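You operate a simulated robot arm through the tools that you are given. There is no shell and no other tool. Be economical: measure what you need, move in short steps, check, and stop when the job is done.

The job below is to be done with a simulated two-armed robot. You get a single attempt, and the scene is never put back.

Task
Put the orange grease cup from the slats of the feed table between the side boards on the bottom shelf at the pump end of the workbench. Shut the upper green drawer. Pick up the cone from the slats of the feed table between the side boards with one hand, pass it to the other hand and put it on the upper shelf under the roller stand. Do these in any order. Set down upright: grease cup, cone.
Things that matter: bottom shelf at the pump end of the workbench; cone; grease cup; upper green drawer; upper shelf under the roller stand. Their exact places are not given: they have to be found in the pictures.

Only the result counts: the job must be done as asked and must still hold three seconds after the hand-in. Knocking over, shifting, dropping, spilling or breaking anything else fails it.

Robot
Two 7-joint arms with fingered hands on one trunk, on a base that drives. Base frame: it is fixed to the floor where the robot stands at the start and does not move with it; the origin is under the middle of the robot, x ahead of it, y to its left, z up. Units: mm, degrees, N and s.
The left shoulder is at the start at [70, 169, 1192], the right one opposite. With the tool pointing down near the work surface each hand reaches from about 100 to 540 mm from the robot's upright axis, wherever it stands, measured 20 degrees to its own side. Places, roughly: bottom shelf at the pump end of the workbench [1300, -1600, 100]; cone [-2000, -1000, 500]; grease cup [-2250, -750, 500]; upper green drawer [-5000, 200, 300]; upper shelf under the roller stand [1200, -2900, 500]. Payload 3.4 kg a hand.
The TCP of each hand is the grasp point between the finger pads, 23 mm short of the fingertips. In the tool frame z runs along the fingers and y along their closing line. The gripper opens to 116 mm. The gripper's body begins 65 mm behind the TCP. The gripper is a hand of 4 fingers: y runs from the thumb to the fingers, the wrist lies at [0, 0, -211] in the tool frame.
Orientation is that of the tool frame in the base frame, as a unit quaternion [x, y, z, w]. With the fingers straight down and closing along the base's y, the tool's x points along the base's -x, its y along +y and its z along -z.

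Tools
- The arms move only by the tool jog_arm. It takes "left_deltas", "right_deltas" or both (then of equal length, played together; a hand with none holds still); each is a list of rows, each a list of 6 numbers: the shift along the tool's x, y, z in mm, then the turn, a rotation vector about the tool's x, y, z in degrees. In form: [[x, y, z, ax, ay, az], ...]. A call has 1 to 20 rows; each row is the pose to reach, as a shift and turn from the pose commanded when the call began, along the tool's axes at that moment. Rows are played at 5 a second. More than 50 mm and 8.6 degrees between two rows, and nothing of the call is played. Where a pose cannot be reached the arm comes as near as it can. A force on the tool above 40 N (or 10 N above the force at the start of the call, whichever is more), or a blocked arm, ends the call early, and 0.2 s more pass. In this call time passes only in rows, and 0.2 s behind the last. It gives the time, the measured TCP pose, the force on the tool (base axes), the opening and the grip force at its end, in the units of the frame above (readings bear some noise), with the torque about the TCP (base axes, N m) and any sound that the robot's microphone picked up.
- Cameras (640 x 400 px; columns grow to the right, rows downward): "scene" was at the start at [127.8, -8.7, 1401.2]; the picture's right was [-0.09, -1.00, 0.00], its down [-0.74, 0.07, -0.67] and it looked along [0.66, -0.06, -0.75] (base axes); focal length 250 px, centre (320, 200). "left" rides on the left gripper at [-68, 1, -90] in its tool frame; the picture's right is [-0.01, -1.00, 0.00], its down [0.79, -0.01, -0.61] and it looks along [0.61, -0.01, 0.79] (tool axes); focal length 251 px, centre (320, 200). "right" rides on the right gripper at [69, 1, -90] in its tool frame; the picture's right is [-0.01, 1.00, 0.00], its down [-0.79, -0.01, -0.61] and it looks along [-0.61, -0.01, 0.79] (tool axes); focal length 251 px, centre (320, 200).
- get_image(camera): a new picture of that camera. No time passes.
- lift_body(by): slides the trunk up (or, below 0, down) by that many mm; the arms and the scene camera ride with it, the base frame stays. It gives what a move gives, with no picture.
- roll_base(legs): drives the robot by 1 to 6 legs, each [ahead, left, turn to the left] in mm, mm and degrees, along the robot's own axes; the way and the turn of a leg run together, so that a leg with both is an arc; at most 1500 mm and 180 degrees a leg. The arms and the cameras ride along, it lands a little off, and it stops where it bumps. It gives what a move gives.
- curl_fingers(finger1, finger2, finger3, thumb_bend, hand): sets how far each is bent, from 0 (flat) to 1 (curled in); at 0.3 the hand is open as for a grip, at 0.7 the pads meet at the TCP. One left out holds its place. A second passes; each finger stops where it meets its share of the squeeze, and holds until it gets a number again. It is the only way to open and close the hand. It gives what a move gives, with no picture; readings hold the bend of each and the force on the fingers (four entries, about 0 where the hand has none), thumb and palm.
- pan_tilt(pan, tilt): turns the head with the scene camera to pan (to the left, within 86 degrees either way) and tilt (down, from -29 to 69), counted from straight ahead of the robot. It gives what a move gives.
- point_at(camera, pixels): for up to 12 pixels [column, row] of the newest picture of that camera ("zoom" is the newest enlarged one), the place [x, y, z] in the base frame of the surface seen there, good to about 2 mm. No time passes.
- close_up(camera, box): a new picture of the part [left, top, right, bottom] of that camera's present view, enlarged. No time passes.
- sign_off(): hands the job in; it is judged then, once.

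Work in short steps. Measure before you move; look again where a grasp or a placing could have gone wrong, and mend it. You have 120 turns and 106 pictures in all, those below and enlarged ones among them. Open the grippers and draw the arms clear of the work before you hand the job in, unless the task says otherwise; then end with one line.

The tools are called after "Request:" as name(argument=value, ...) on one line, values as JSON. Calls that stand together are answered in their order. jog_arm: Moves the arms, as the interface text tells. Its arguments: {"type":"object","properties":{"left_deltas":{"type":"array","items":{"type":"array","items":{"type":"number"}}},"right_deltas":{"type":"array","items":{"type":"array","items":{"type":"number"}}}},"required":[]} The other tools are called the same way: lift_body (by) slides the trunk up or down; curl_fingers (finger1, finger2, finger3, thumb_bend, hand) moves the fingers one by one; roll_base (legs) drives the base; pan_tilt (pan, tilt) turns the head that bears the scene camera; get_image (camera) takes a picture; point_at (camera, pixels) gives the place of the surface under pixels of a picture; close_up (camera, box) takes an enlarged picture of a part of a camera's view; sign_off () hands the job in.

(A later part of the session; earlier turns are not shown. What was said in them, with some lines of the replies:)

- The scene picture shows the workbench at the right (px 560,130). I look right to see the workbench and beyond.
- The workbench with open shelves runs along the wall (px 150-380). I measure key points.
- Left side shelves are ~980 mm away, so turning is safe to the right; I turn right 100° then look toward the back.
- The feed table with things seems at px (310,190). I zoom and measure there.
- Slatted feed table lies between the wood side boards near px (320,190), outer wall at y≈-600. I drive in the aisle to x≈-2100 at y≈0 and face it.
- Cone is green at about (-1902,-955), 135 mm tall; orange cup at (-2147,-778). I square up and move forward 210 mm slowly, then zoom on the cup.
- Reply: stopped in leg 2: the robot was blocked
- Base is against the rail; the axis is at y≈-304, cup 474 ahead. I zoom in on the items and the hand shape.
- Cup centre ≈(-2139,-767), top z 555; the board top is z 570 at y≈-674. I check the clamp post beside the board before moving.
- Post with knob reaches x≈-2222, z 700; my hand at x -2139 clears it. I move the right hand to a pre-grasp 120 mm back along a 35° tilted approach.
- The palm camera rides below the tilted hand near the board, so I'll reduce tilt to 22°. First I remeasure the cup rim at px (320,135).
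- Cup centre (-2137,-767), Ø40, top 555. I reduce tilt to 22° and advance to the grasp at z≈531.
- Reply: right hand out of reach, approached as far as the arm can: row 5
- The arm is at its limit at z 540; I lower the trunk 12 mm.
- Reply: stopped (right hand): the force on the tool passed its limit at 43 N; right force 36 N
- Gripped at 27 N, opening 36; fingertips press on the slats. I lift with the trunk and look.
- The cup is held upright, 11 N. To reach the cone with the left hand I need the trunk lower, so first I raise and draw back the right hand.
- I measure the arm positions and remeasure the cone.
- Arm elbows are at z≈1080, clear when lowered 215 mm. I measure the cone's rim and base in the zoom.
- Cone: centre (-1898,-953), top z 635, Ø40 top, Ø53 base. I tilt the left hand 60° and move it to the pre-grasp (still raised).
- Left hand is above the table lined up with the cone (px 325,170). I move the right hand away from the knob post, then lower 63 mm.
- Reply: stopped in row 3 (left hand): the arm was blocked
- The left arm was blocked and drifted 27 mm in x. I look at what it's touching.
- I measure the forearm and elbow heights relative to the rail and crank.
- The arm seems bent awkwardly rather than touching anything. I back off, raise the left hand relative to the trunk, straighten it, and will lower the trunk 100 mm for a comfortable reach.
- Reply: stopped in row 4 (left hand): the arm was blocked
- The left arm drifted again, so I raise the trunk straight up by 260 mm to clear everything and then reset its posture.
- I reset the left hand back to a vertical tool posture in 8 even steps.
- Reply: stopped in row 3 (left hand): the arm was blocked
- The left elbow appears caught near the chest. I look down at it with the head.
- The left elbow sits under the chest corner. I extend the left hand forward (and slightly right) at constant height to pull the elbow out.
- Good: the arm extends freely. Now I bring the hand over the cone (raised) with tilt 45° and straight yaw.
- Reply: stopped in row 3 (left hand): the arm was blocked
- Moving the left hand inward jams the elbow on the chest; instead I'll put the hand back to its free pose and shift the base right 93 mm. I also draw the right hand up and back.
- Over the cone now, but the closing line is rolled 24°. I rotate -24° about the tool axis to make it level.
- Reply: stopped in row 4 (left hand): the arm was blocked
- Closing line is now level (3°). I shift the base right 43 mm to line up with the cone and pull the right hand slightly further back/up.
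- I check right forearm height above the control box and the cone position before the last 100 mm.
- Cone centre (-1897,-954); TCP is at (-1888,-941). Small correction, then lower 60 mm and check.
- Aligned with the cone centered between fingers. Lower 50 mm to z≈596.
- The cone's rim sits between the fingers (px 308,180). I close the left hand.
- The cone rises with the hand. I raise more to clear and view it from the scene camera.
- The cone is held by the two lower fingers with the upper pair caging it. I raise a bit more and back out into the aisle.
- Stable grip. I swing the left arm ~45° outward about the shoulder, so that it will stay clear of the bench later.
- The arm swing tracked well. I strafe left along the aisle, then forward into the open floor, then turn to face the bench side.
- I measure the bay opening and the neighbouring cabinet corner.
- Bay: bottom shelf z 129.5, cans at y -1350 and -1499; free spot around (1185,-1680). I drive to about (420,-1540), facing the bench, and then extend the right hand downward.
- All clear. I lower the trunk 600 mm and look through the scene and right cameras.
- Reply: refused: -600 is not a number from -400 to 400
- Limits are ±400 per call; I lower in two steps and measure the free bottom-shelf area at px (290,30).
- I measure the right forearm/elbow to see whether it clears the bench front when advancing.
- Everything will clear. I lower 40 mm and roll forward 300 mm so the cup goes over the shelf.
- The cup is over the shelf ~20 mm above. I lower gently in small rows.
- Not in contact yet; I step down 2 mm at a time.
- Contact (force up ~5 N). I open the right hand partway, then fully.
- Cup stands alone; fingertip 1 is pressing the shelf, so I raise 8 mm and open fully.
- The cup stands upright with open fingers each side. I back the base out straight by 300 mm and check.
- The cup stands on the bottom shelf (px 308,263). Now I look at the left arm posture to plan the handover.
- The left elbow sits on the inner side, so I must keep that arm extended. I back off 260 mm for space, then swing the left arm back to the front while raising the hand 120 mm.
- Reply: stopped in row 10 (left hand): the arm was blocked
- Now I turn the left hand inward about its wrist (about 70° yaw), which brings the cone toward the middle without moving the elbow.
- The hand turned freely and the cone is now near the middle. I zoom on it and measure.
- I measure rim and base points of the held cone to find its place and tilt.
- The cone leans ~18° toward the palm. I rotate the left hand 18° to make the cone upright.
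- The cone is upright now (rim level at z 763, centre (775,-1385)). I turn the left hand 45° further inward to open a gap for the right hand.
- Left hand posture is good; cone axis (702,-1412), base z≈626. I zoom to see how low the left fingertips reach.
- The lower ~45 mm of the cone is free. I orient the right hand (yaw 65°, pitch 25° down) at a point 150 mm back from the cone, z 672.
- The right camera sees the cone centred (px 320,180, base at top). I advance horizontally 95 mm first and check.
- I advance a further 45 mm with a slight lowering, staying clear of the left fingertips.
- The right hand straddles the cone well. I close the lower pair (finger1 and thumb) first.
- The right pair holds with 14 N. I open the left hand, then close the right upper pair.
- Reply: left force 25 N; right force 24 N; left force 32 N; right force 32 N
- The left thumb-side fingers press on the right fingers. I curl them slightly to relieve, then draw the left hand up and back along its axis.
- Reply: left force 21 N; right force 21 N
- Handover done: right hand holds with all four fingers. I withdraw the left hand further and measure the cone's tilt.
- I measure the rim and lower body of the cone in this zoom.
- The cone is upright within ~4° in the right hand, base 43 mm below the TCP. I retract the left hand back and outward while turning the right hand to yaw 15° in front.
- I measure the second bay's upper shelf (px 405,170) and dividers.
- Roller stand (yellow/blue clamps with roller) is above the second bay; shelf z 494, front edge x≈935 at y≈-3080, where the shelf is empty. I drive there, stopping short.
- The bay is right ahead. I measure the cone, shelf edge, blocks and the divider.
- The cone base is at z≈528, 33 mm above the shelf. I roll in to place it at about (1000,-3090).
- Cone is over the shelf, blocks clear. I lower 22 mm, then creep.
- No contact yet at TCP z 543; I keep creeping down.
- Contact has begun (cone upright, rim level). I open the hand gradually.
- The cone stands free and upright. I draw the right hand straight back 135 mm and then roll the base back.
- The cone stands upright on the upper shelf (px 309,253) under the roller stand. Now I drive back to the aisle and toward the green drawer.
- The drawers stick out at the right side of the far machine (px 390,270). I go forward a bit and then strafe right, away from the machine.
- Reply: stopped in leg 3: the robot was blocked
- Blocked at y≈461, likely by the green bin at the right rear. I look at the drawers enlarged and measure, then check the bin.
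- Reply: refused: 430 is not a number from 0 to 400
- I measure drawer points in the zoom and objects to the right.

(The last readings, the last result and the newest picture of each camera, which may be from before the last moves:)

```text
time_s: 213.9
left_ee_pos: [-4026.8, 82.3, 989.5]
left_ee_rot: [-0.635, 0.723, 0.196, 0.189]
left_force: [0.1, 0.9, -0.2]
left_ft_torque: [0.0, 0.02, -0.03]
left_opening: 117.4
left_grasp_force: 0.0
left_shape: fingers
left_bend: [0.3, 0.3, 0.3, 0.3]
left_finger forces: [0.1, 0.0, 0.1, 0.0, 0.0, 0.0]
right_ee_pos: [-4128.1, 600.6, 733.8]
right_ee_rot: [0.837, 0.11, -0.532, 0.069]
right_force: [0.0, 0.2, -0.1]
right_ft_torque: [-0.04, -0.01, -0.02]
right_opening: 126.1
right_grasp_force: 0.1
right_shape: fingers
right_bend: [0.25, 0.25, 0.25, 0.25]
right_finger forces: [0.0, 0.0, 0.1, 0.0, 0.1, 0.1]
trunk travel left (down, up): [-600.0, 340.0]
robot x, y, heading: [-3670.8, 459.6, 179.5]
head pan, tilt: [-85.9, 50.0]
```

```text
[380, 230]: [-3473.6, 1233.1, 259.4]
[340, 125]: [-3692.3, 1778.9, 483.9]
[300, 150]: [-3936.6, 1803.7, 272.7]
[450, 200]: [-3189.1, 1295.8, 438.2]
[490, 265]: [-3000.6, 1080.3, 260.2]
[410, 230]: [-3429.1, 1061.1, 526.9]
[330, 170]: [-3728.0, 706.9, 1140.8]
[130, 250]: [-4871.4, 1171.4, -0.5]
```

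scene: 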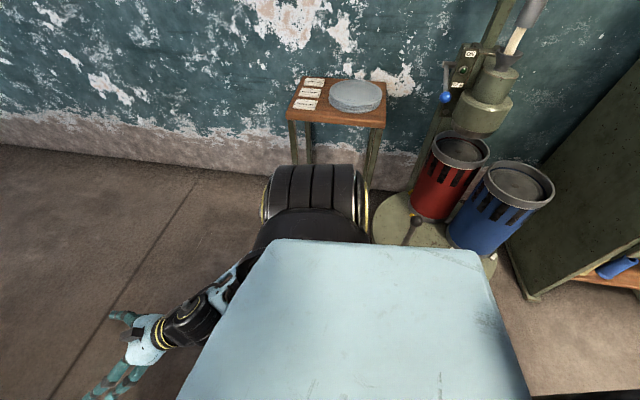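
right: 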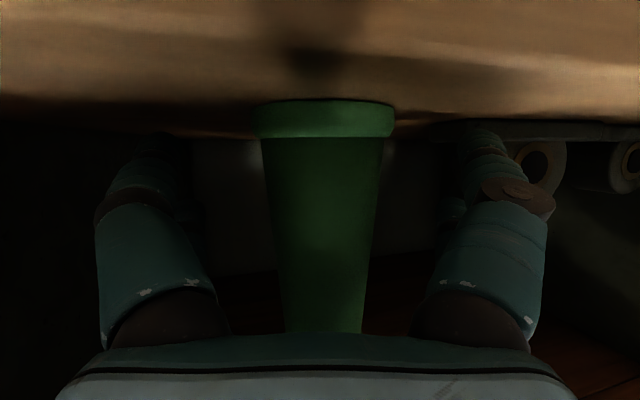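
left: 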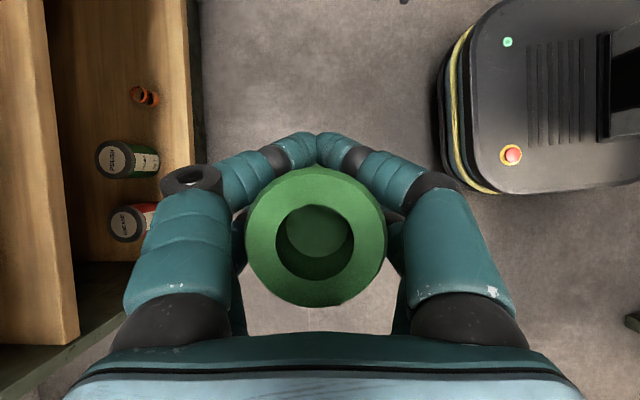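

Drawer front is at y≈280–295, x -4720…-5160, z ~300–456. I move forward off the contact, strafe away, turn to face -y and line up the right hand with the drawer's middle.

Request:
roll_base(legs=[[350, 25, 0], [0, -450, 0], [0, 0, 90], [0, -780, 0]])

Request:
pan_tilt(pan=-10, tilt=50)

Request:
get_image(camera="scene")

```text
time_s: 226.1
left_ee_pos: [-4428.8, 532.8, 988.2]
left_ee_rot: [0.96, -0.069, -0.272, 0.003]
left_force: [-0.5, -0.2, -0.4]
left_ft_torque: [0.03, 0.0, 0.0]
left_opening: 117.5
left_grasp_force: 0.0
left_shape: fingers
left_bend: [0.3, 0.3, 0.3, 0.3]
left_finger forces: [0.0, 0.0, 0.0, 0.1, 0.0, 0.0]
right_ee_pos: [-4948.7, 439.2, 732.1]
right_ee_rot: [0.518, 0.666, -0.329, 0.424]
right_force: [-0.6, 0.2, -0.7]
right_ft_torque: [0.0, -0.03, 0.02]
right_opening: 125.8
right_grasp_force: 0.2
right_shape: fingers
right_bend: [0.25, 0.25, 0.25, 0.25]
right_finger forces: [0.0, 0.1, 0.1, 0.0, 0.1, 0.1]
trunk travel left (down, up): [-600.0, 340.0]
robot x, y, heading: [-4800.9, 895.2, -90.9]
head pan, tilt: [-85.9, 50.0]
```

```text
time_s: 227.6
left_ee_pos: [-4429.6, 531.6, 989.2]
left_ee_rot: [0.96, -0.07, -0.271, 0.002]
left_force: [0.6, -0.3, -0.2]
left_ft_torque: [0.01, 0.03, -0.01]
left_opening: 117.3
left_grasp_force: 0.0
left_shape: fingers
left_bend: [0.3, 0.3, 0.3, 0.3]
left_finger forces: [0.0, 0.1, 0.1, 0.0, 0.0, 0.0]
right_ee_pos: [-4947.9, 438.1, 734.1]
right_ee_rot: [0.518, 0.666, -0.329, 0.423]
right_force: [-0.2, -0.5, 0.0]
right_ft_torque: [-0.03, 0.0, -0.01]
right_opening: 126.0
right_grasp_force: 0.1
right_shape: fingers
right_bend: [0.25, 0.25, 0.25, 0.25]
right_finger forces: [0.0, 0.0, 0.0, 0.0, 0.0, 0.0]
trunk travel left (down, up): [-600.0, 340.0]
robot x, y, heading: [-4800.6, 900.0, -91.0]
head pan, tilt: [-10.0, 50.0]
```

```text
11 pictures are left
```

scene: 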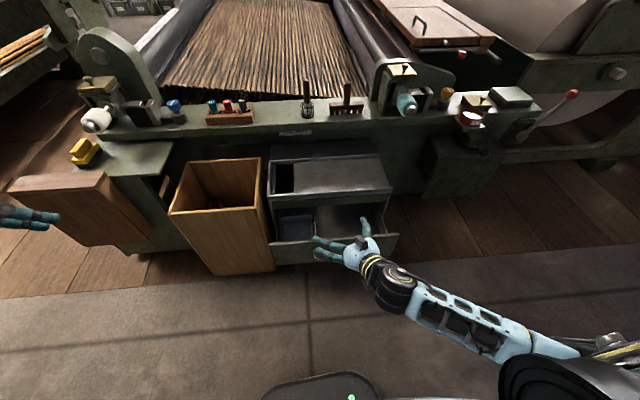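

I zoom on the drawer and measure its front panel.

Request:
close_up(camera="scene", box=[250, 150, 420, 280])

Request:
point_at(camera="zoom", pixels=[[90, 355], [150, 350], [200, 340], [530, 330], [525, 310], [90, 380], [150, 385], [540, 345], [100, 200], [520, 170], [90, 165], [530, 200]])

```text
3.08 times, centred on (335, 215) of scene
```

zoom: 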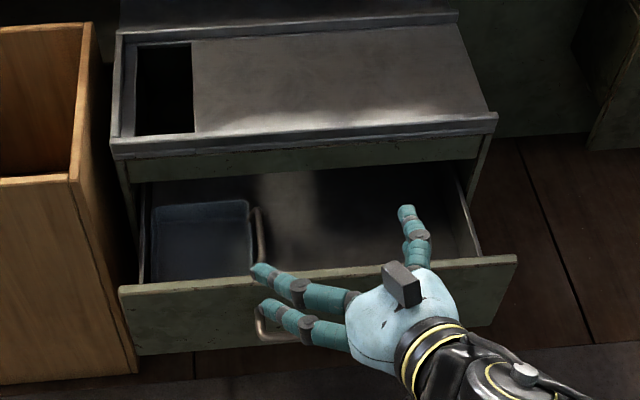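

```text
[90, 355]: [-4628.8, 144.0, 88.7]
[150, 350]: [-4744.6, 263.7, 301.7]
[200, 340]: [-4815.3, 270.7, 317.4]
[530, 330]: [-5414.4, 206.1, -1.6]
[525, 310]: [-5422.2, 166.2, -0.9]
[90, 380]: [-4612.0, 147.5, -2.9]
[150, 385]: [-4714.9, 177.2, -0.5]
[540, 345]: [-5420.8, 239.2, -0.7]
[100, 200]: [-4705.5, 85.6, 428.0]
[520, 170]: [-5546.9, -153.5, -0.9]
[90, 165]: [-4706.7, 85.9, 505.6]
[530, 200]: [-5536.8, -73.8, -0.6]
```

I make a fist with the right hand, align heading with the drawer (-94°), and lower the hand to z≈400.

Request:
curl_fingers(hand="right", finger1=0.9, finger2=0.9, finger3=0.9, thumb_bend=0.9)

Request:
roll_base(legs=[[0, 0, -3.3]])

Request:
lift_body(by=-334)

Request:
get_image(camera="scene")

```text
time_s: 228.6
left_ee_pos: [-4430.7, 533.3, 989.2]
left_ee_rot: [0.96, -0.069, -0.271, 0.003]
left_force: [0.4, -0.4, -0.6]
left_ft_torque: [0.0, 0.0, 0.02]
left_opening: 117.1
left_grasp_force: 0.0
left_shape: fingers
left_bend: [0.3, 0.3, 0.3, 0.3]
left_finger forces: [0.0, 0.1, 0.0, 0.0, 0.0, 0.0]
right_ee_pos: [-4948.5, 438.4, 732.9]
right_ee_rot: [0.518, 0.666, -0.329, 0.423]
right_force: [-0.3, 0.4, -0.6]
right_ft_torque: [0.0, 0.0, -0.02]
right_opening: 0.0
right_grasp_force: 0.0
right_shape: fingers
right_bend: [0.81, 0.75, 0.75, 0.82]
right_finger forces: [0.0, 0.1, 0.0, 0.0, 0.0, 0.0]
trunk travel left (down, up): [-600.0, 340.0]
robot x, y, heading: [-4807.9, 894.1, -91.0]
head pan, tilt: [-10.0, 50.0]
```

```text
time_s: 229.4
left_ee_pos: [-4450.4, 510.1, 988.6]
left_ee_rot: [0.958, -0.098, -0.271, -0.005]
left_force: [0.5, -0.3, -0.4]
left_ft_torque: [-0.05, 0.01, -0.01]
left_opening: 117.5
left_grasp_force: 0.1
left_shape: fingers
left_bend: [0.3, 0.3, 0.3, 0.3]
left_finger forces: [0.0, 0.0, 0.0, 0.1, 0.0, 0.0]
right_ee_pos: [-4974.6, 448.1, 733.4]
right_ee_rot: [0.539, 0.65, -0.343, 0.413]
right_force: [-0.4, 0.6, -0.9]
right_ft_torque: [-0.02, 0.0, -0.02]
right_opening: 0.3
right_grasp_force: 0.0
right_shape: fingers
right_bend: [0.83, 0.75, 0.75, 0.83]
right_finger forces: [0.0, 0.0, 0.0, 0.0, 0.1, 0.1]
trunk travel left (down, up): [-600.0, 340.0]
robot x, y, heading: [-4807.8, 895.1, -94.3]
head pan, tilt: [-10.0, 50.0]
```

```text
time_s: 232.7
left_ee_pos: [-4450.9, 511.6, 655.0]
left_ee_rot: [0.958, -0.096, -0.272, -0.004]
left_force: [-0.4, -0.9, 0.7]
left_ft_torque: [0.03, -0.01, 0.04]
left_opening: 117.1
left_grasp_force: 0.0
left_shape: fingers
left_bend: [0.3, 0.3, 0.3, 0.3]
left_finger forces: [0.0, 0.0, 0.1, 0.0, 0.0, 0.0]
right_ee_pos: [-4975.8, 448.7, 400.6]
right_ee_rot: [0.538, 0.65, -0.342, 0.413]
right_force: [0.5, -0.4, -0.2]
right_ft_torque: [0.01, 0.0, -0.02]
right_opening: 0.0
right_grasp_force: 0.1
right_shape: fingers
right_bend: [0.83, 0.75, 0.75, 0.83]
right_finger forces: [0.0, 0.0, 0.1, 0.0, 0.0, 0.0]
trunk travel left (down, up): [-266.0, 674.0]
robot x, y, heading: [-4804.1, 893.1, -94.3]
head pan, tilt: [-10.0, 50.0]
```

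```text
9 pictures are left
```

scene: 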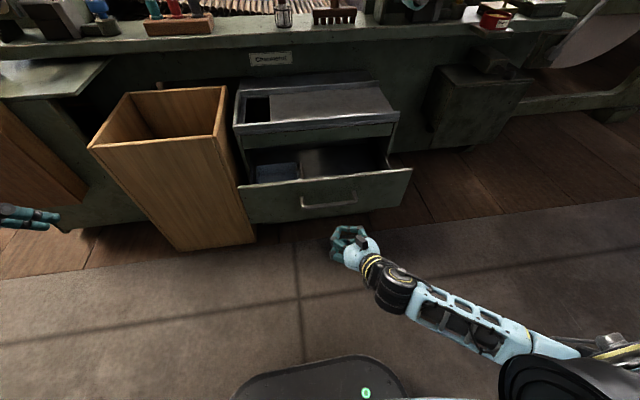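

I measure the drawer face, handle and body front.

Request:
point_at(camera="scene", pixels=[[260, 190], [260, 210], [330, 185], [330, 201], [380, 195], [400, 180], [330, 210], [250, 140], [385, 130], [320, 140], [345, 245], [240, 175]])

```text
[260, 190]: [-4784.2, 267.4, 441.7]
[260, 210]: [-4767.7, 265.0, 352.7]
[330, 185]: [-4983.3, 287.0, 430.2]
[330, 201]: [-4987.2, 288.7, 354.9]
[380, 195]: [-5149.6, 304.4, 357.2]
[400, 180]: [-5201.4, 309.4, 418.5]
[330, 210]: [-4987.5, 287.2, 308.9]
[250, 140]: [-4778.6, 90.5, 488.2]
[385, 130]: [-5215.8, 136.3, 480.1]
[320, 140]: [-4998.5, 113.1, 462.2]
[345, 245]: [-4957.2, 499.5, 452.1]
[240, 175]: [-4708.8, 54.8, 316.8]
```

Face at y≈287, centre x≈-4985, z 300–450; body front y≈113. I roll forward 220 mm to push it partly in.

Request:
roll_base(legs=[[220, 0, 0]])

Request:
get_image(camera="scene")

```text
time_s: 234.4
left_ee_pos: [-4468.4, 288.5, 655.1]
left_ee_rot: [0.957, -0.097, -0.272, -0.005]
left_force: [0.2, -0.2, -0.6]
left_ft_torque: [0.0, -0.01, 0.01]
left_opening: 117.3
left_grasp_force: 0.0
left_shape: fingers
left_bend: [0.3, 0.3, 0.3, 0.3]
left_finger forces: [0.0, 0.0, 0.1, 0.0, 0.0, 0.1]
right_ee_pos: [-4991.3, 224.1, 400.0]
right_ee_rot: [0.538, 0.65, -0.342, 0.414]
right_force: [-0.5, -0.5, 0.5]
right_ft_torque: [0.01, 0.01, -0.01]
right_opening: 0.1
right_grasp_force: 0.0
right_shape: fingers
right_bend: [0.84, 0.75, 0.75, 0.84]
right_finger forces: [0.0, 0.1, 0.0, 0.0, 0.0, 0.0]
trunk travel left (down, up): [-266.0, 674.0]
robot x, y, heading: [-4819.2, 671.4, -94.4]
head pan, tilt: [-10.0, 50.0]
```

```text
8 pictures are left
```

scene: 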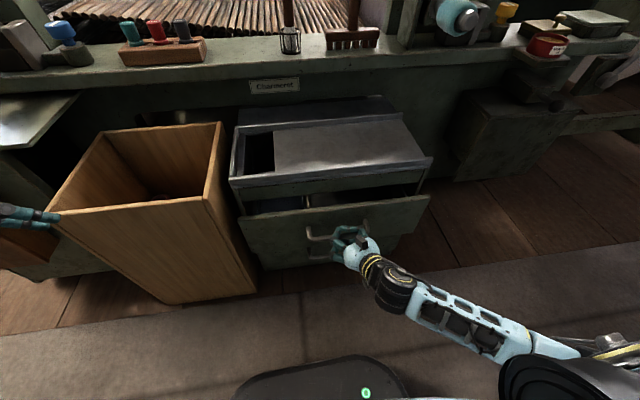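

The drawer is moving in. I push 60 mm more.

Request:
roll_base(legs=[[60, 0, 0]])

Request:
get_image(camera="scene")

Request:
point_at(camera="scene", pixels=[[265, 225], [265, 245], [400, 215], [300, 185], [400, 180], [340, 185], [250, 215], [225, 250]])

```text
time_s: 235.5
left_ee_pos: [-4473.5, 227.6, 655.6]
left_ee_rot: [0.957, -0.098, -0.272, -0.005]
left_force: [0.9, -0.2, -0.4]
left_ft_torque: [-0.06, 0.01, -0.02]
left_opening: 117.4
left_grasp_force: 0.1
left_shape: fingers
left_bend: [0.3, 0.3, 0.3, 0.3]
left_finger forces: [0.1, 0.0, 0.0, 0.0, 0.1, 0.0]
right_ee_pos: [-4995.1, 167.9, 392.8]
right_ee_rot: [0.542, 0.652, -0.336, 0.409]
right_force: [0.5, 1.8, -4.7]
right_ft_torque: [-0.06, -0.09, -0.04]
right_opening: 0.0
right_grasp_force: 2.0
right_shape: fingers
right_bend: [0.87, 0.75, 0.75, 0.85]
right_finger forces: [0.0, 0.0, 0.0, 0.1, 4.1, 0.0]
trunk travel left (down, up): [-266.0, 674.0]
robot x, y, heading: [-4827.9, 616.0, -94.4]
head pan, tilt: [-10.0, 50.0]
stopped in leg 1: the force on the tool passed its limit at 50 N (the readings are from after the stop); the commanded pose is now the measured one
```

```text
7 pictures are left
```

scene: 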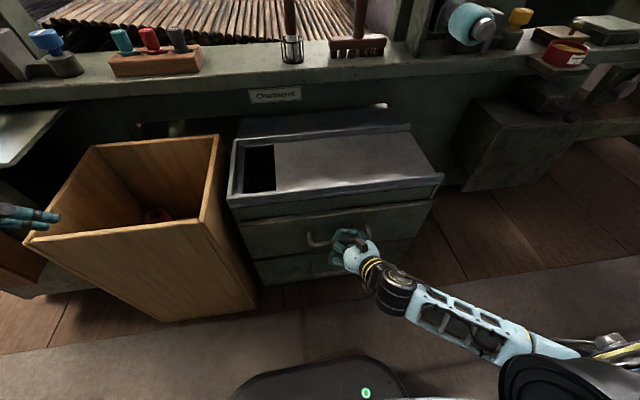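

```text
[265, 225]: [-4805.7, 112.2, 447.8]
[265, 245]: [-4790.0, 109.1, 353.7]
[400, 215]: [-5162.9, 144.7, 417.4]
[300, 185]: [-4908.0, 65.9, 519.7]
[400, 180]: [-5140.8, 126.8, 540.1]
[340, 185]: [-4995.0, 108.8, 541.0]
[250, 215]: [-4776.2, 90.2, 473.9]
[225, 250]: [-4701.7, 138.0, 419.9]
```

Force peaked at 50 N, so it likely hit the stop. I compare with the closed lower drawer face.

Request:
close_up(camera="scene", box=[220, 180, 450, 300])

Request:
point_at(camera="scene", pixels=[[270, 262], [270, 275], [300, 270], [395, 245], [270, 235], [300, 235], [395, 230], [265, 213], [400, 202], [330, 208], [330, 220]])

```text
2.78 times, centred on (335, 240) of scene
```

zoom: 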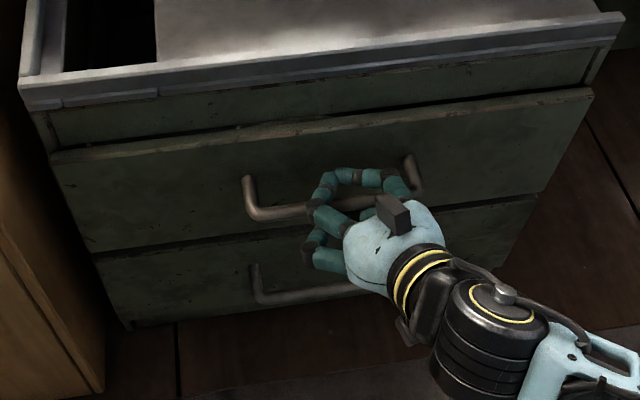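

```text
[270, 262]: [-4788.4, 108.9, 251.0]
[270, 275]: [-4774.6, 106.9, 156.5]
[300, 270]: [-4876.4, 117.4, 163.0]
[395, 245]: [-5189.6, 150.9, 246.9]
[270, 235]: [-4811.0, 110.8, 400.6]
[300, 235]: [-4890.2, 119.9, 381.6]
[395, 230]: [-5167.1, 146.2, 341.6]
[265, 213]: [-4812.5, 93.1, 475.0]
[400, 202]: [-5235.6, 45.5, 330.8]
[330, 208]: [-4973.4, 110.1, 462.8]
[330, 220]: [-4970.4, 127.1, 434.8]
```

The upper face (y 109 at x -4790) is flush with the closed lower drawer (108.9): shut. The handle bar lies between my finger pairs, so I withdraw slowly along the tool axis.

Request:
jog_arm(right_deltas=[[0, 0, -10, 0, 0, 0], [0, 0, -25, 0, 0, 0], [0, 0, -45, 0, 0, 0], [0, 0, -70, 0, 0, 0], [0, 0, -100, 0, 0, 0]])

Request:
get_image(camera="scene")

Request:
point_at(camera="scene", pixels=[[270, 235], [300, 235], [395, 230], [270, 262], [300, 270]])

```text
time_s: 236.7
left_ee_pos: [-4472.5, 227.5, 655.1]
left_ee_rot: [0.957, -0.098, -0.272, -0.005]
left_force: [0.7, -0.2, 1.0]
left_ft_torque: [-0.01, 0.0, 0.03]
left_opening: 117.4
left_grasp_force: 0.0
left_shape: fingers
left_bend: [0.3, 0.3, 0.3, 0.3]
left_finger forces: [0.1, 0.1, 0.1, 0.0, 0.1, 0.0]
right_ee_pos: [-5012.0, 257.1, 438.1]
right_ee_rot: [0.541, 0.653, -0.336, 0.41]
right_force: [-0.3, 0.0, 0.0]
right_ft_torque: [0.0, -0.02, 0.01]
right_opening: 0.0
right_grasp_force: 0.0
right_shape: fingers
right_bend: [0.87, 0.75, 0.75, 0.85]
right_finger forces: [0.0, 0.0, 0.0, 0.0, 0.1, 0.0]
trunk travel left (down, up): [-266.0, 674.0]
robot x, y, heading: [-4828.3, 608.8, -94.7]
head pan, tilt: [-10.0, 50.0]
```

```text
5 pictures are left
```

scene: 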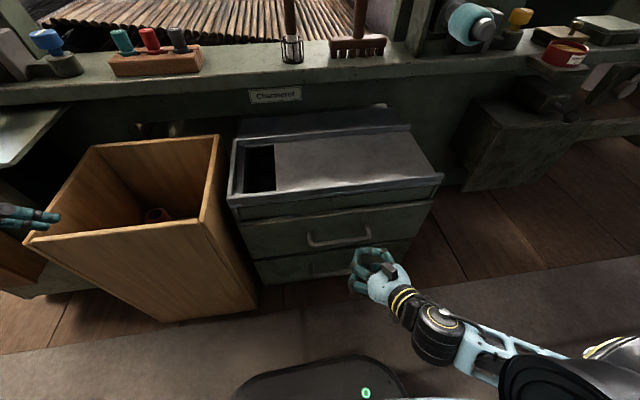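

```text
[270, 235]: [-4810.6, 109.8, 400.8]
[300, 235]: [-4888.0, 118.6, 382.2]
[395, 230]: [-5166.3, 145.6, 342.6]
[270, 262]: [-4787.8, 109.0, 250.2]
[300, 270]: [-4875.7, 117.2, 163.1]
```

Drawer stays shut and flush. I back away, and open the right hand.

Request:
roll_base(legs=[[-250, 0, 0]])

Request:
curl_fingers(hand="right", finger1=0.3, finger2=0.3, finger3=0.3, thumb_bend=0.3)

Request:
get_image(camera="scene")

```text
time_s: 238.5
left_ee_pos: [-4453.4, 478.5, 655.6]
left_ee_rot: [0.957, -0.098, -0.272, -0.005]
left_force: [-0.5, 0.6, -1.0]
left_ft_torque: [0.03, -0.01, 0.0]
left_opening: 117.3
left_grasp_force: 0.1
left_shape: fingers
left_bend: [0.3, 0.3, 0.3, 0.3]
left_finger forces: [0.0, 0.0, 0.1, 0.0, 0.1, 0.1]
right_ee_pos: [-4993.5, 507.5, 437.8]
right_ee_rot: [0.541, 0.653, -0.336, 0.409]
right_force: [-0.1, 0.2, -0.6]
right_ft_torque: [-0.01, 0.03, 0.04]
right_opening: 0.0
right_grasp_force: 0.1
right_shape: fingers
right_bend: [0.87, 0.75, 0.75, 0.85]
right_finger forces: [0.0, 0.0, 0.0, 0.0, 0.0, 0.0]
trunk travel left (down, up): [-266.0, 674.0]
robot x, y, heading: [-4805.8, 861.5, -94.5]
head pan, tilt: [-10.0, 50.0]
```

```text
time_s: 239.5
left_ee_pos: [-4454.2, 479.4, 653.7]
left_ee_rot: [0.958, -0.097, -0.271, -0.005]
left_force: [-1.0, -0.7, 0.3]
left_ft_torque: [0.0, 0.04, -0.01]
left_opening: 117.4
left_grasp_force: 0.0
left_shape: fingers
left_bend: [0.3, 0.3, 0.3, 0.3]
left_finger forces: [0.0, 0.0, 0.0, 0.1, 0.0, 0.0]
right_ee_pos: [-4993.8, 507.1, 437.6]
right_ee_rot: [0.541, 0.652, -0.337, 0.41]
right_force: [0.1, 0.5, 0.1]
right_ft_torque: [-0.02, -0.03, 0.03]
right_opening: 116.2
right_grasp_force: 0.1
right_shape: fingers
right_bend: [0.3, 0.3, 0.3, 0.3]
right_finger forces: [0.0, 0.1, 0.0, 0.0, 0.1, 0.0]
trunk travel left (down, up): [-266.0, 674.0]
robot x, y, heading: [-4807.4, 862.6, -94.5]
head pan, tilt: [-10.0, 50.0]
```

```text
4 pictures are left
```

scene: 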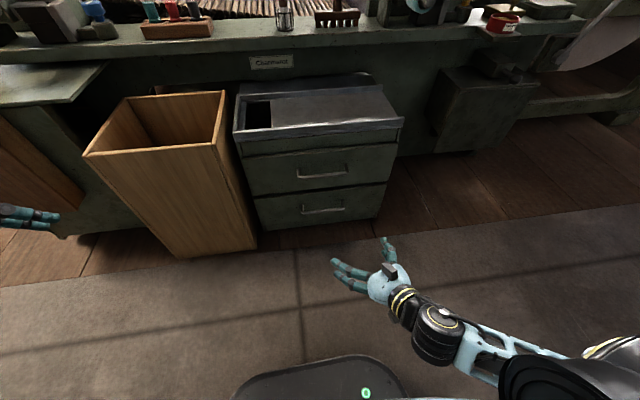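

Both drawers are flush, the hands are open and clear, and the cup and cone were both upright when last seen. I hand in.

Request:
sign_off()

```text
The job is handed in.
```

All three jobs are done. The grease cup stands upright on the pump-end bottom shelf, and the upper green drawer is shut. The cone, passed from left hand to right, stands upright on the upper shelf under the roller stand. The base was stopped by contact twice: first against the feed table rail, then by something behind its right side, probably the green bin. I did not check whether the bin shifted.
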